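You operate a simulated robot arm through the tools that you are given. There is no shell and no other tool. Be economical: measure what you need, move in short steps, check, and stop when the job is done.

You are at the controls of a simulated robot arm. One attempt, no reset.

## Task
Put one of the sandwiches from the belt on top of the yellow pouch.
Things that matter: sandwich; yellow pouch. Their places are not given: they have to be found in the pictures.

It is judged by the outcome, as a careful person would: the job done as asked, and still so three seconds after it is handed in. It fails if anything else is knocked over, pushed out of place, dropped, spilled or broken.

## Robot
A 7-joint arm with a two-finger parallel gripper, fixed in place. Base frame: the origin is at the foot of the arm, x ahead of it, y to its left, z up; the work surface is at about z = 0. Lengths are in m, angles in rad, forces in N, time in s.
With the tool pointing down near the work surface it reaches from about 0.22 to 0.58 m from the base axis. Its first joint turns from -1.152 to 1.152 rad. Payload 2.5 kg.
The TCP is the grasp point between the finger pads, 0.023 m short of the fingertips. In the tool frame z runs along the fingers and y along their closing line. Largest opening 0.094 m; finger width 0.038, thickness 0.01; the body of the gripper, 0.054 by 0.096 m, starts 0.039 m behind the TCP.
Orientation is that of the tool frame in the base frame, as [roll, pitch, yaw] about the fixed x, y, z axes, in that order (R = Rz(yaw) Ry(pitch) Rx(roll)). With the fingers straight down and closing along the base's y, the tool's x points along the base's -x, its y along +y and its z along -z.

## Interface
- The arm moves only by the tool move_arm. Its argument "deltas" is one flat list of numbers, 7 for each row, row after row: the shift along the tool's x, y, z in m, then the turn, a rotation vector about the tool's x, y, z in degrees, then the opening, from 0 (shut) to 1 (fully open). In form: [x, y, z, rx, ry, rz, jaw, x, y, z, rx, ry, rz, jaw, ...]. A call has 1 to 8 rows; each row shifts and turns the commanded pose from where the row before left it, along the tool's axes as they then stand. A row lasts 0.2 s, in which the tool goes at most 0.05 m and 0.15 rad; a call with a longer step from one row to the next is refused whole, and so is a gripper value outside its range. A pose out of reach is approached as far as the arm can. The call stops where the force on the tool passes 40 N (or 10 N more than at its start, if that is more) or the arm is blocked; 0.2 s more then pass. Each finger travels about 0.108 m/s and halts on what it meets, pressing with about 45 N; the grip force reading is that of the motor and also rises with nothing between the fingers. The clock runs only during rows and for 0.2 s after the last one: add rows that do not move to give the fingers time. The reply holds the time, the measured pose of the TCP, the force on the tool along the base axes, the opening and the grip force, in the units named above and with some noise.
- Cameras (640 x 400 px; columns grow to the right, rows downward): "scene" is fixed at [0.1253, -0.4049, 0.5636]; the picture's right is [0.84, -0.54, 0.00], its down [-0.29, -0.44, -0.85] and it looks along [0.46, 0.71, -0.53] (base axes); focal length 316 px, centre (320, 200). "wrist" rides on the gripper at [-0.039, 0, -0.044] in the tool frame; the picture's right is [0.00, -1.00, 0.00], its down [0.97, 0.00, -0.24] and it looks along [0.24, 0.00, 0.97] (tool axes); focal length 218 px, centre (320, 200).
- grab_frame(camera): a new picture of that camera. The clock stands still meanwhile.
- locate(camera, pixels): there is no depth. For up to 12 entries [column, row, z] of the newest picture of that camera ("zoom" is the newest enlarged one), the place [x, y] in the base frame at which the ray of that pixel passes the height z, good to about 0.002 m, but the place of the scene camera against the robot may be out by one fixed shift of up to 0.018 m in any direction. The clock stands still meanwhile.
- close_up(camera, box): a new picture of the part [left, top, right, bottom] of that camera's present view, enlarged. The clock stands still meanwhile.
- job_done(): hands the job in; it is judged then, once.

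Keep the steps short. Do not move on a guess: measure, check each grasp and each placing, and mend mistakes. In all there are 60 turns and 26 pictures (those below and enlarged ones count). Leave the gripper open and the arm clear of the work at the hand-in unless told otherwise, and finish with a single line.

The tools are called as a command line: name --argument value ..., lists and objects as JSON in quotes. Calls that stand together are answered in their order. move_arm: Moves the arm, as the interface text tells. Its arguments: {"type":"object","properties":{"deltas":{"type":"array","items":{"type":"number"}}},"required":["deltas"]} The other tools are called the same way: grab_frame (camera) takes a picture; locate (camera, pixels) gives the place at which the rays of pixels pass given heights; close_up (camera, box) takes an enlarged picture of a part of a camera's view; job_done () hands the job in.

At the start:

```text
time: 0.0
position: [0.302, 0.1692, 0.2319]
tool_rot: [-3.141, 0.001, -3.141]
wrist_force: [-0.1, 0.8, 0.1]
width: 0.0941
grasp_force: 0.0
```

scene: 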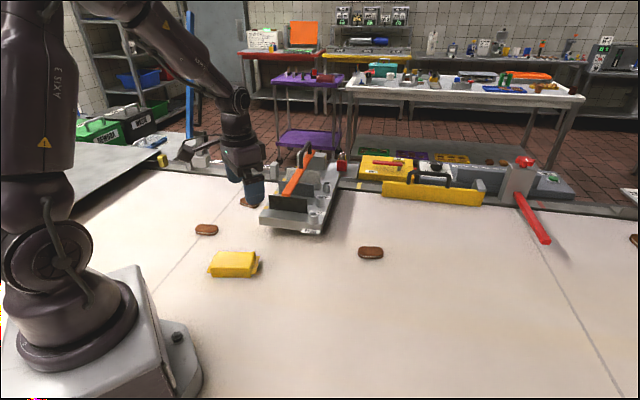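
wrist: 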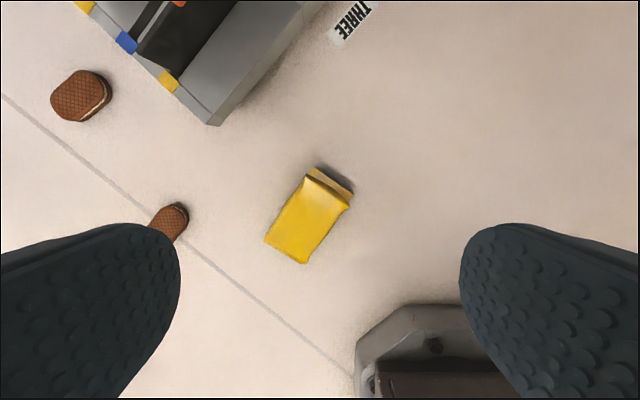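

I see brown sandwiches in the scene at about (206,229), (371,252) and (247,203), and the pouch at (233,264). In the wrist view there are sandwiches at (82,95) and (170,220), and the pouch at (308,215). I'll locate them, and let a little time pass to see if anything moves.

locate --camera "wrist" --pixels '[[82, 95, 0.02], [170, 220, 0.02], [308, 215, 0.02], [303, 263, 0.03], [265, 240, 0.03], [350, 205, 0.03], [310, 175, 0.03]]'

locate --camera "scene" --pixels '[[206, 229, 0.02], [371, 252, 0.02], [247, 203, 0.02], [233, 264, 0.02], [635, 240, 0.02]]'

move_arm --deltas '[0, 0, 0, 0, 0, 0, 1, 0, 0, 0, 0, 0, 0, 1, 0, 0, 0, 0, 0, 0, 1, 0, 0, 0, 0, 0, 0, 1, 0, 0, 0, 0, 0, 0, 1]'

grab_frame --camera "wrist"

grab_frame --camera "scene"

```text
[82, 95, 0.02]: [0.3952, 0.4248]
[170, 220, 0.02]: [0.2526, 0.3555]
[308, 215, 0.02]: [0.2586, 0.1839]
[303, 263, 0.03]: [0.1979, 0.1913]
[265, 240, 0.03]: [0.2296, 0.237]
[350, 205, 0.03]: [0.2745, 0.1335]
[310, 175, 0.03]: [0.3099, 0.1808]
```

```text
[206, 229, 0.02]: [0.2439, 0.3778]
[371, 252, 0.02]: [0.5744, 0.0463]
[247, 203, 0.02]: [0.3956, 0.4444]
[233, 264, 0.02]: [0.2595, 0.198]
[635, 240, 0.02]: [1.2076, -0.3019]
```

```text
time: 1.2
position: [0.3023, 0.1698, 0.2313]
tool_rot: [3.141, -0.001, -3.141]
wrist_force: [-0.1, 0.1, 0.1]
width: 0.0939
grasp_force: 0.0
```

```text
23 pictures are left
```

wrist: 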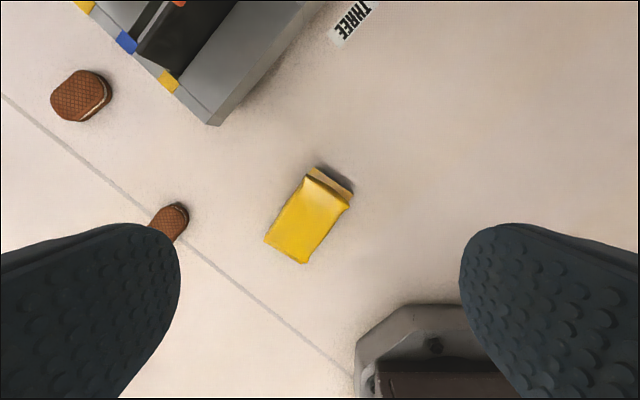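

```text
22 pictures are left
```

scene: 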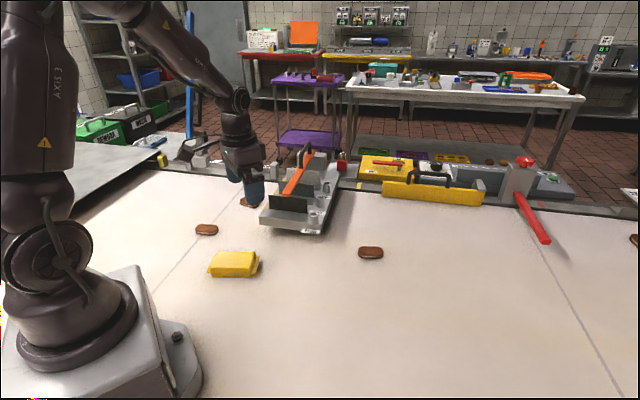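

Nothing moves. The sandwich at about (0.25, 0.36) stands most free. I'll move over it at the same height to look, shifting y by about +0.185 and x by about -0.015.

move_arm --deltas '[0.004, 0.035, 0, 0, 0, 0, 1, 0.004, 0.035, 0, 0, 0, 0, 1, 0.004, 0.035, 0, 0, 0, 0, 1, 0.003, 0.04, 0, 0, 0, 0, 1, 0, 0.04, 0, 0, 0, 0, 1, 0, 0, 0, 0, 0, 0, 1]'

grab_frame --camera "wrist"

```text
time: 2.6
position: [0.2914, 0.3539, 0.2298]
tool_rot: [-3.141, 0.001, 3.141]
wrist_force: [-0.4, 0.5, -0.6]
width: 0.0939
grasp_force: 0.0
```

```text
21 pictures are left
```

wrist: 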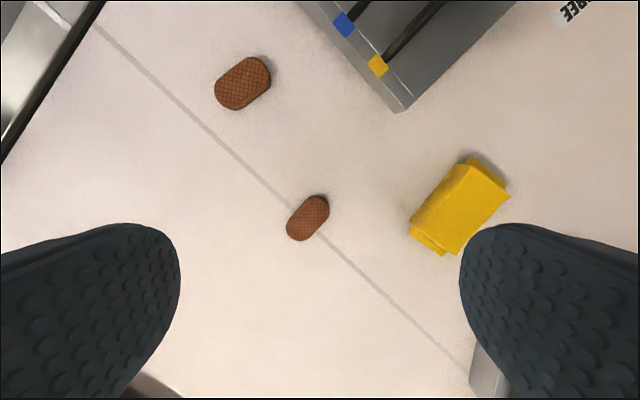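

Both brown things are in view: a larger one at (243,83) and a smaller one at (308,217). I'll enlarge to make sure both are sandwiches, and take a close look at the pouch.

close_up --camera "wrist" --box '[200, 40, 360, 140]'

close_up --camera "wrist" --box '[240, 170, 400, 270]'

close_up --camera "scene" --box '[180, 190, 404, 330]'

```text
4.00 times, centred on (280, 90) of wrist
```

zoom: 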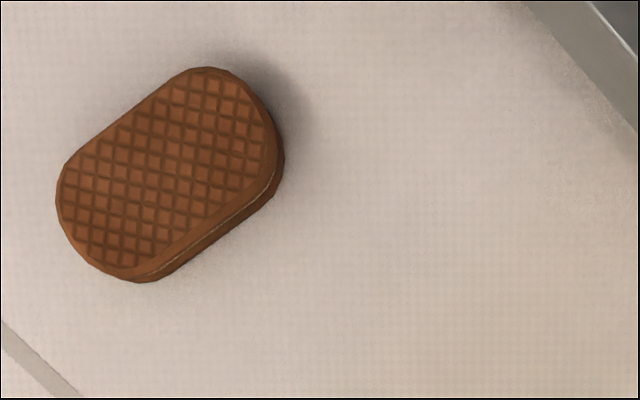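

```text
4.00 times, centred on (320, 220) of wrist
```

zoom: 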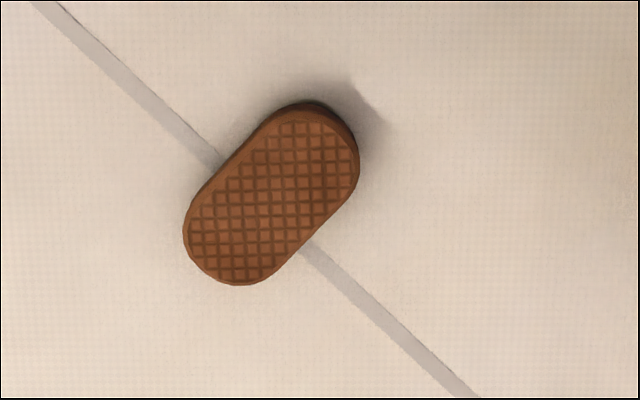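

```text
2.86 times, centred on (292, 260) of scene
```

zoom: 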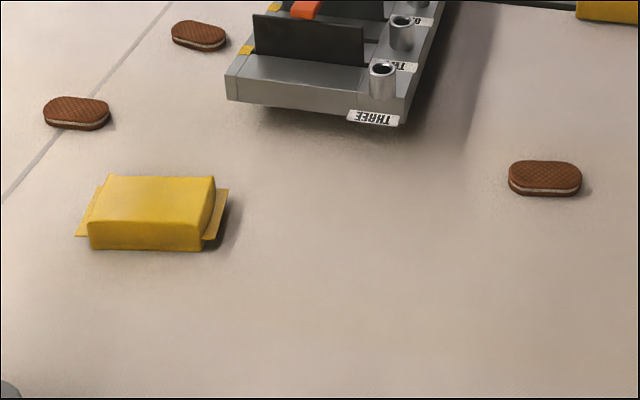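

All show cream filling between two waffle wafers, so they are sandwiches. I'll take the small one's edges, and the pouch's position and edges, from this wrist picture.

locate --camera "wrist" --pixels '[[323, 200, 0.02], [293, 238, 0.02], [297, 209, 0.02], [321, 227, 0.02], [308, 218, 0.02], [468, 163, 0.04], [509, 197, 0.04], [456, 255, 0.04], [411, 222, 0.04], [460, 207, 0.04]]'

close_up --camera "wrist" --box '[380, 140, 540, 270]'

```text
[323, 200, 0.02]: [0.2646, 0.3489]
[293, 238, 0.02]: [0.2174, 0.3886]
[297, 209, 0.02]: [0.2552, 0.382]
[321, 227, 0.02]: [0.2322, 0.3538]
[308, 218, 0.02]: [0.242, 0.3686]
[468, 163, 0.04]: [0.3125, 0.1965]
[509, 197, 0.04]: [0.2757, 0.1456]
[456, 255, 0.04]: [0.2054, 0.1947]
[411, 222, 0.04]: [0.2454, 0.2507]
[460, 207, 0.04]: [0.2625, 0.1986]
```

```text
3.08 times, centred on (460, 205) of wrist
```

zoom: 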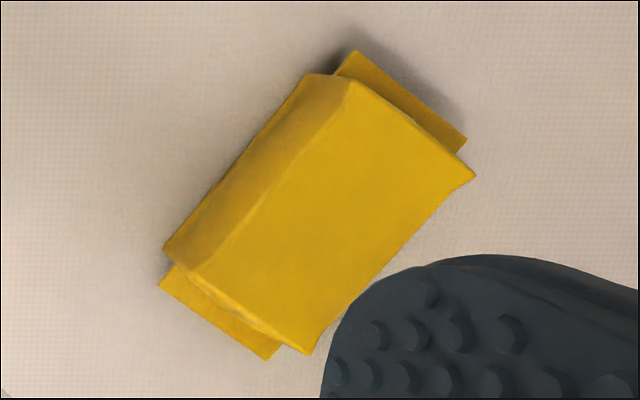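

The sandwich is about 0.06 × 0.037 m, centred near (0.242, 0.369), with its long axis about -40° in the base plane. The pouch has nearly the same orientation, and by parallax its top is at z ≈ 0.033. I'll move over the sandwich, turn +40° about tool z so the fingers close across its width, and come down to z ≈ 0.13 to check.

move_arm --deltas '[0.025, 0.008, 0.01, 0, 0, 0, 1, 0.0245, 0.007, 0.01, 0, 0, 0, 1, 0, 0, 0.016, 0, 0, 8, 1, 0, 0, 0.016, 0, 0, 8, 1, 0, 0, 0.016, 0, 0, 8, 1, 0, 0, 0.016, 0, 0, 8, 1, 0, 0, 0.016, 0, 0, 8, 1, 0, 0, 0, 0, 0, 0, 1]'

grab_frame --camera "wrist"

```text
time: 4.4
position: [0.2372, 0.3702, 0.1313]
tool_rot: [-3.141, 0.0, 2.442]
wrist_force: [-0.7, 0.0, 0.0]
width: 0.0938
grasp_force: 0.0
```

```text
16 pictures are left
```

wrist: 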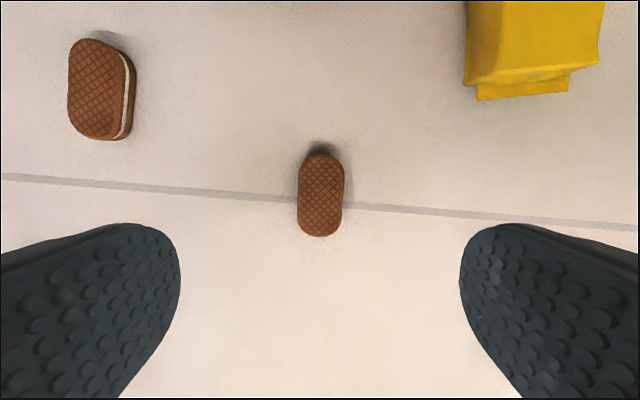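

The sandwich at (320,196) now lies straight between the fingers. I'll measure its centre and the nearest edges of the neighbour for finger clearance.

locate --camera "wrist" --pixels '[[320, 196, 0.018], [321, 155, 0.018], [320, 236, 0.018], [298, 196, 0.018], [343, 196, 0.018], [132, 100, 0.018], [110, 138, 0.018]]'

```text
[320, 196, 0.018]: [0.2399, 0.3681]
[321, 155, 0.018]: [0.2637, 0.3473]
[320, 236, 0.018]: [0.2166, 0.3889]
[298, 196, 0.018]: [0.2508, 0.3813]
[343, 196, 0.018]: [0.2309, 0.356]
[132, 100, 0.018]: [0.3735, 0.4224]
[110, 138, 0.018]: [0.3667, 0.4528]
```

The centre is (0.240, 0.368), so the needed shift is -0.0035 along tool x. The neighbour is over 0.13 m away. I'll descend to z ≈ 0.035 with the jaws at 0.75.

move_arm --deltas '[-0.0035, 0, 0.02, 0, 0, 0, 0.75, 0, 0, 0.025, 0, 0, 0, 0.75, 0, 0, 0.025, 0, 0, 0, 0.75, 0, 0, 0.015, 0, 0, 0, 0.75, 0, 0, 0.01, 0, 0, 0, 0.75, 0, 0, 0, 0, 0, 0, 0.75]'

grab_frame --camera "wrist"

```text
time: 5.8
position: [0.2413, 0.3682, 0.0359]
tool_rot: [3.142, 0.0, 2.443]
wrist_force: [0.2, -0.6, -0.8]
width: 0.0707
grasp_force: 0.1
```

```text
15 pictures are left
```

wrist: 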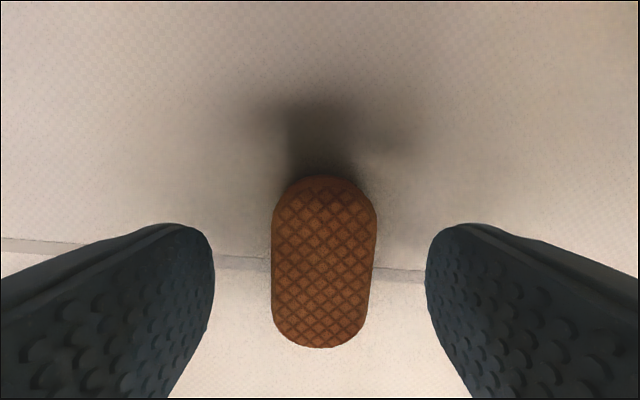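

Well centred. I'll go down 0.011 m so the tips sit about 2 mm above the belt, then close.

move_arm --deltas '[0, 0, 0.006, 0, 0, 0, 0.75, 0, 0, 0.005, 0, 0, 0, 0.75, 0, 0, 0, 0, 0, 0, 0.5, 0, 0, 0, 0, 0, 0, 0.3, 0, 0, 0, 0, 0, 0, 0.2, 0, 0, 0, 0, 0, 0, 0.2]'

```text
time: 7.2
position: [0.2406, 0.3677, 0.0248]
tool_rot: [3.141, 0.001, 2.443]
wrist_force: [0.1, -0.8, 0.2]
width: 0.0331
grasp_force: 44.6
```

The fingers stopped at 0.033 m with 45 N, which matches the sandwich's width. I'll lift straight up to z ≈ 0.13 and look.

move_arm --deltas '[0, 0, -0.01, 0, 0, 0, 0.2, 0, 0, -0.02, 0, 0, 0, 0.2, 0, 0, -0.025, 0, 0, 0, 0.2, 0, 0, -0.03, 0, 0, 0, 0.2, 0, 0, -0.02, 0, 0, 0, 0.2, 0, 0, 0, 0, 0, 0, 0.2]'

grab_frame --camera "wrist"

```text
time: 8.6
position: [0.2414, 0.3653, 0.1282]
tool_rot: [-3.14, 0.001, 2.443]
wrist_force: [-0.3, 0.5, -0.5]
width: 0.0333
grasp_force: 44.3
```

```text
14 pictures are left
```

wrist: 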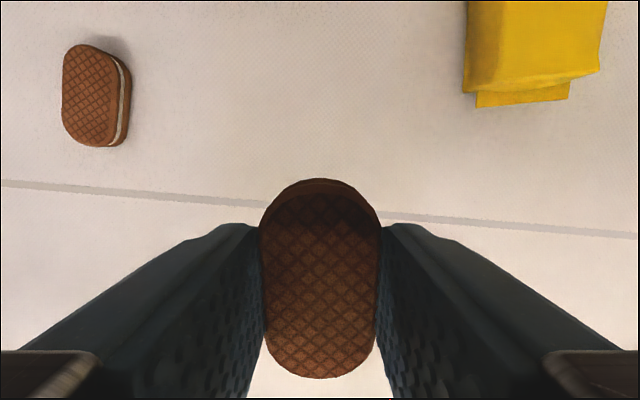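

The sandwich is held firmly. Staying high, I'll move toward the pouch and stop short of it, to measure the pouch in front of the sandwich.

move_arm --deltas '[-0.01, -0.018, 0, 0, 0, 0, 0.2, -0.018, -0.026, 0, 0, 0, 0, 0.2, -0.018, -0.026, 0, 0, 0, 0, 0.2, -0.018, -0.026, 0, 0, 0, 0, 0.2, -0.011, -0.0174, 0, 0, 0, 0, 0.2, 0, 0, 0, 0, 0, 0, 0.2]'

grab_frame --camera "wrist"

```text
time: 10.0
position: [0.226, 0.2304, 0.1296]
tool_rot: [-3.141, 0.001, 2.445]
wrist_force: [1.1, -0.4, 0.4]
width: 0.0332
grasp_force: 44.7
```

```text
13 pictures are left
```

wrist: 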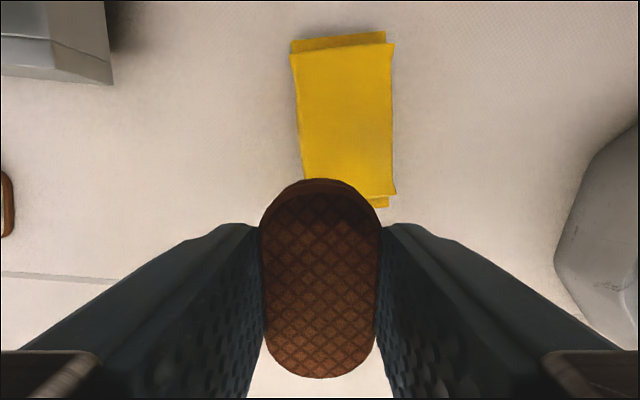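

The pouch top has corners at about (291,55), (394,44), (396,193), and its left edge at (303,178). I'll locate these at z = 0.033.

locate --camera "wrist" --pixels '[[291, 55, 0.033], [394, 44, 0.033], [396, 193, 0.033], [303, 178, 0.033], [300, 150, 0.033], [395, 150, 0.033], [348, 120, 0.033]]'

locate --camera "scene" --pixels '[[233, 264, 0.033], [217, 253, 0.033], [255, 253, 0.033]]'

```text
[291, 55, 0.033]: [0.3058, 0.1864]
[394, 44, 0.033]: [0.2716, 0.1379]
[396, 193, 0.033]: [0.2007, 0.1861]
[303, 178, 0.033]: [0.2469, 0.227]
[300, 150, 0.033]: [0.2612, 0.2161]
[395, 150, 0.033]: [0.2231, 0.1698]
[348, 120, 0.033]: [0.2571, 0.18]
```

```text
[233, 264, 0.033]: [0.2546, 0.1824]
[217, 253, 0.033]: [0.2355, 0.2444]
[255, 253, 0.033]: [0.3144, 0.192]
```

The pouch top centre is (0.253, 0.186) with its long axis at -34°. I'll move over it, turn -6° to align, go down to z ≈ 0.072 (about 14 mm of room), and check from the scene camera.

move_arm --deltas '[-0.015, -0.005, 0, 0, 0, 0, 0.2, -0.02, -0.006, 0, 0, 0, 0, 0.2, -0.0142, -0.0057, 0, 0, 0, 0, 0.2, 0, 0, 0, 0, 0, -6, 0.2, 0, 0, 0.02, 0, 0, 0, 0.2, 0, 0, 0.022, 0, 0, 0, 0.2, 0, 0, 0.015, 0, 0, 0, 0.2, 0, 0, 0, 0, 0, 0, 0.2]'

close_up --camera "scene" --box '[140, 180, 332, 300]'

grab_frame --camera "wrist"

```text
time: 11.8
position: [0.2512, 0.1894, 0.0737]
tool_rot: [3.14, 0.0, 2.547]
wrist_force: [-0.3, 0.6, -0.6]
width: 0.0332
grasp_force: 44.9
```

```text
3.33 times, centred on (236, 240) of scene
```

zoom: 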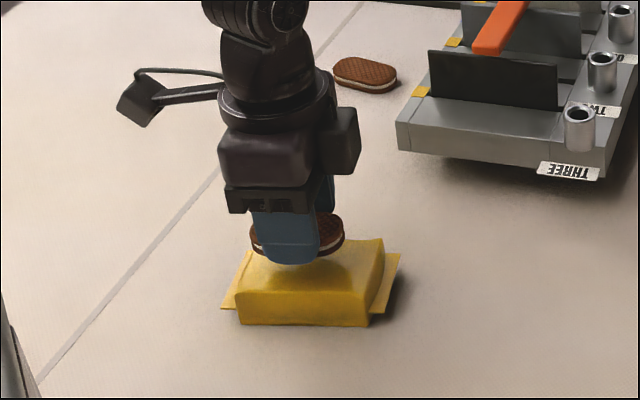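

```text
11 pictures are left
```

wrist: 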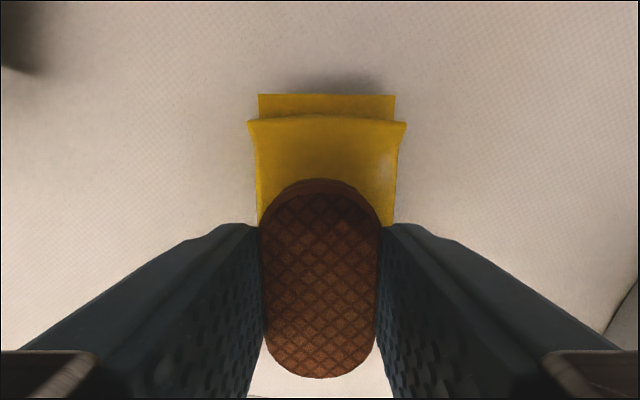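

The sandwich is over the pouch and aligned. Position readings say it needs about -3 mm in x and -2 mm in y (tool axes). I'll correct that and go down to z ≈ 0.062.

move_arm --deltas '[-0.0034, -0.0018, 0, 0, 0, 0, 0.2, 0, 0, 0.006, 0, 0, 0, 0.2, 0, 0, 0.005, 0, 0, 0, 0.2, 0, 0, 0, 0, 0, 0, 0.2]'

close_up --camera "scene" --box '[188, 220, 284, 280]'

```text
time: 12.8
position: [0.2541, 0.1849, 0.0635]
tool_rot: [3.142, 0.0, 2.547]
wrist_force: [0.1, -0.2, -0.7]
width: 0.0332
grasp_force: 44.6
```

```text
6.67 times, centred on (236, 250) of scene
```

zoom: 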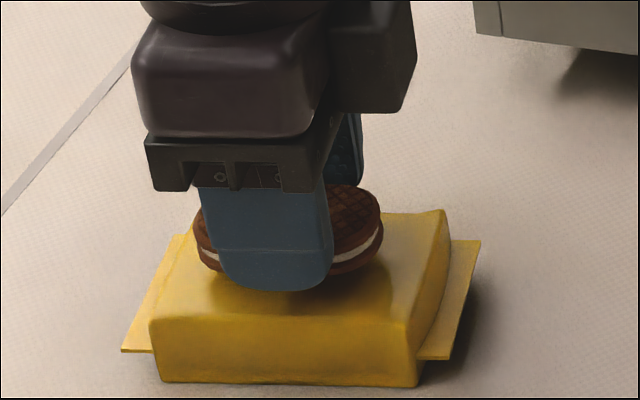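

Still clear by a few millimetres. I'll feel downward in 1 mm rows, watching the force.

move_arm --deltas '[0, 0, 0.001, 0, 0, 0, 0.2, 0, 0, 0.001, 0, 0, 0, 0.2, 0, 0, 0.001, 0, 0, 0, 0.2, 0, 0, 0, 0, 0, 0, 0.2]'

```text
time: 13.8
position: [0.2536, 0.1848, 0.0594]
tool_rot: [3.141, -0.001, 2.548]
wrist_force: [0.4, -0.2, -0.1]
width: 0.033
grasp_force: 45.2
```

No contact yet (force ≈ 0). I'll go another 2 mm.

move_arm --deltas '[0, 0, 0.001, 0, 0, 0, 0.2, 0, 0, 0.001, 0, 0, 0, 0.2, 0, 0, 0, 0, 0, 0, 0.2]'

close_up --camera "scene" --box '[188, 220, 284, 280]'

```text
time: 14.6
position: [0.2526, 0.1864, 0.0577]
tool_rot: [3.141, -0.001, 2.548]
wrist_force: [0.4, 0.1, 0.1]
width: 0.0333
grasp_force: 44.9
```

```text
6.67 times, centred on (236, 250) of scene
```

zoom: 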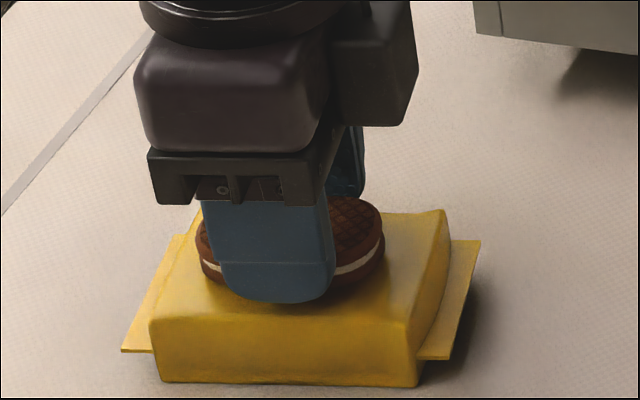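

Almost touching, but the force is still zero. I'll go down 2 mm more.

move_arm --deltas '[0, 0, 0.001, 0, 0, 0, 0.2, 0, 0, 0.001, 0, 0, 0, 0.2, 0, 0, 0, 0, 0, 0, 0.2]'

```text
time: 15.4
position: [0.2546, 0.1854, 0.0556]
tool_rot: [-3.141, 0.001, 2.546]
wrist_force: [-0.5, 0.4, -0.6]
width: 0.0332
grasp_force: 45.2
```

Still no contact force. I'll go 1 mm at a time.

move_arm --deltas '[0, 0, 0.001, 0, 0, 0, 0.2, 0, 0, 0, 0, 0, 0, 0.2]'

close_up --camera "scene" --box '[188, 220, 284, 280]'

```text
time: 16.0
position: [0.253, 0.1846, 0.0546]
tool_rot: [3.14, 0.0, 2.549]
wrist_force: [-2.8, -0.6, 13.3]
width: 0.0333
grasp_force: 44.7
```

```text
6.67 times, centred on (236, 250) of scene
```

zoom: 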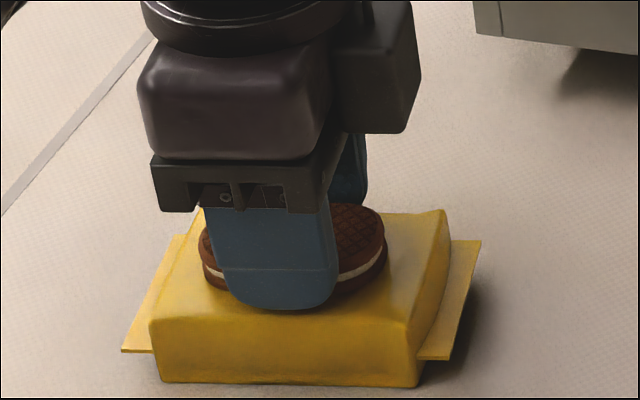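

Contact: 13 N upward. I'll ease up 0.5 mm, open slowly to 0.6, and hold.

move_arm --deltas '[0, 0, -0.0005, 0, 0, 0, 0.3, 0, 0, 0, 0, 0, 0, 0.4, 0, 0, 0, 0, 0, 0, 0.5, 0, 0, 0, 0, 0, 0, 0.6, 0, 0, 0, 0, 0, 0, 0.6]'

grab_frame --camera "wrist"

```text
time: 17.2
position: [0.2529, 0.1851, 0.0551]
tool_rot: [3.142, 0.0, 2.548]
wrist_force: [0.3, 1.0, -0.1]
width: 0.0564
grasp_force: 0.1
```

```text
7 pictures are left
```

wrist: 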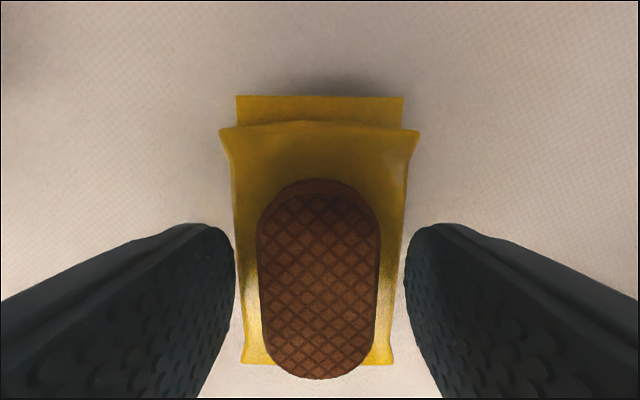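

The fingers are off and the sandwich rests on the pouch. I'll rise straight up and check.

move_arm --deltas '[0, 0, -0.01, 0, 0, 0, 0.6, 0, 0, -0.02, 0, 0, 0, 0.6, 0, 0, -0.03, 0, 0, 0, 0.7, 0, 0, -0.035, 0, 0, 0, 0.8, 0, 0, -0.035, 0, 0, 0, 1, 0, 0, 0, 0, 0, 0, 1]'

grab_frame --camera "wrist"

close_up --camera "scene" --box '[156, 190, 316, 290]'

```text
time: 18.6
position: [0.2532, 0.1843, 0.1872]
tool_rot: [3.14, 0.0, 2.55]
wrist_force: [0.6, -0.2, -0.1]
width: 0.094
grasp_force: 0.0
```

```text
6 pictures are left
```

wrist: 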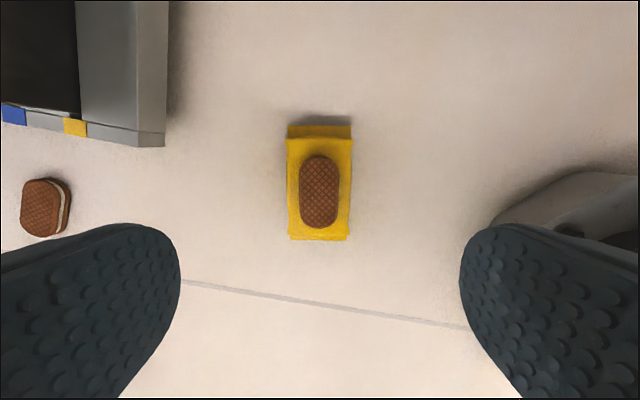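

```text
4.00 times, centred on (236, 240) of scene
```

zoom: 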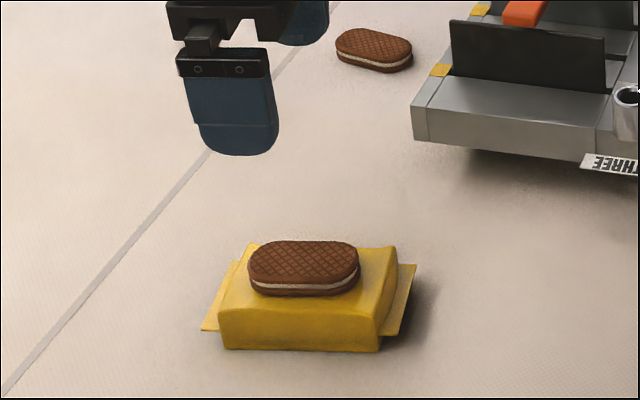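

The sandwich lies flat and well inside the pouch top. The pouch hasn't moved, everything else is in place, the gripper is open, and the arm is clear at z = 0.187. I'm handing in.

job_done

```text
The job is handed in.
```

One sandwich from the belt is resting flat on top of the yellow pouch, with nothing else disturbed, the gripper open and the arm clear.
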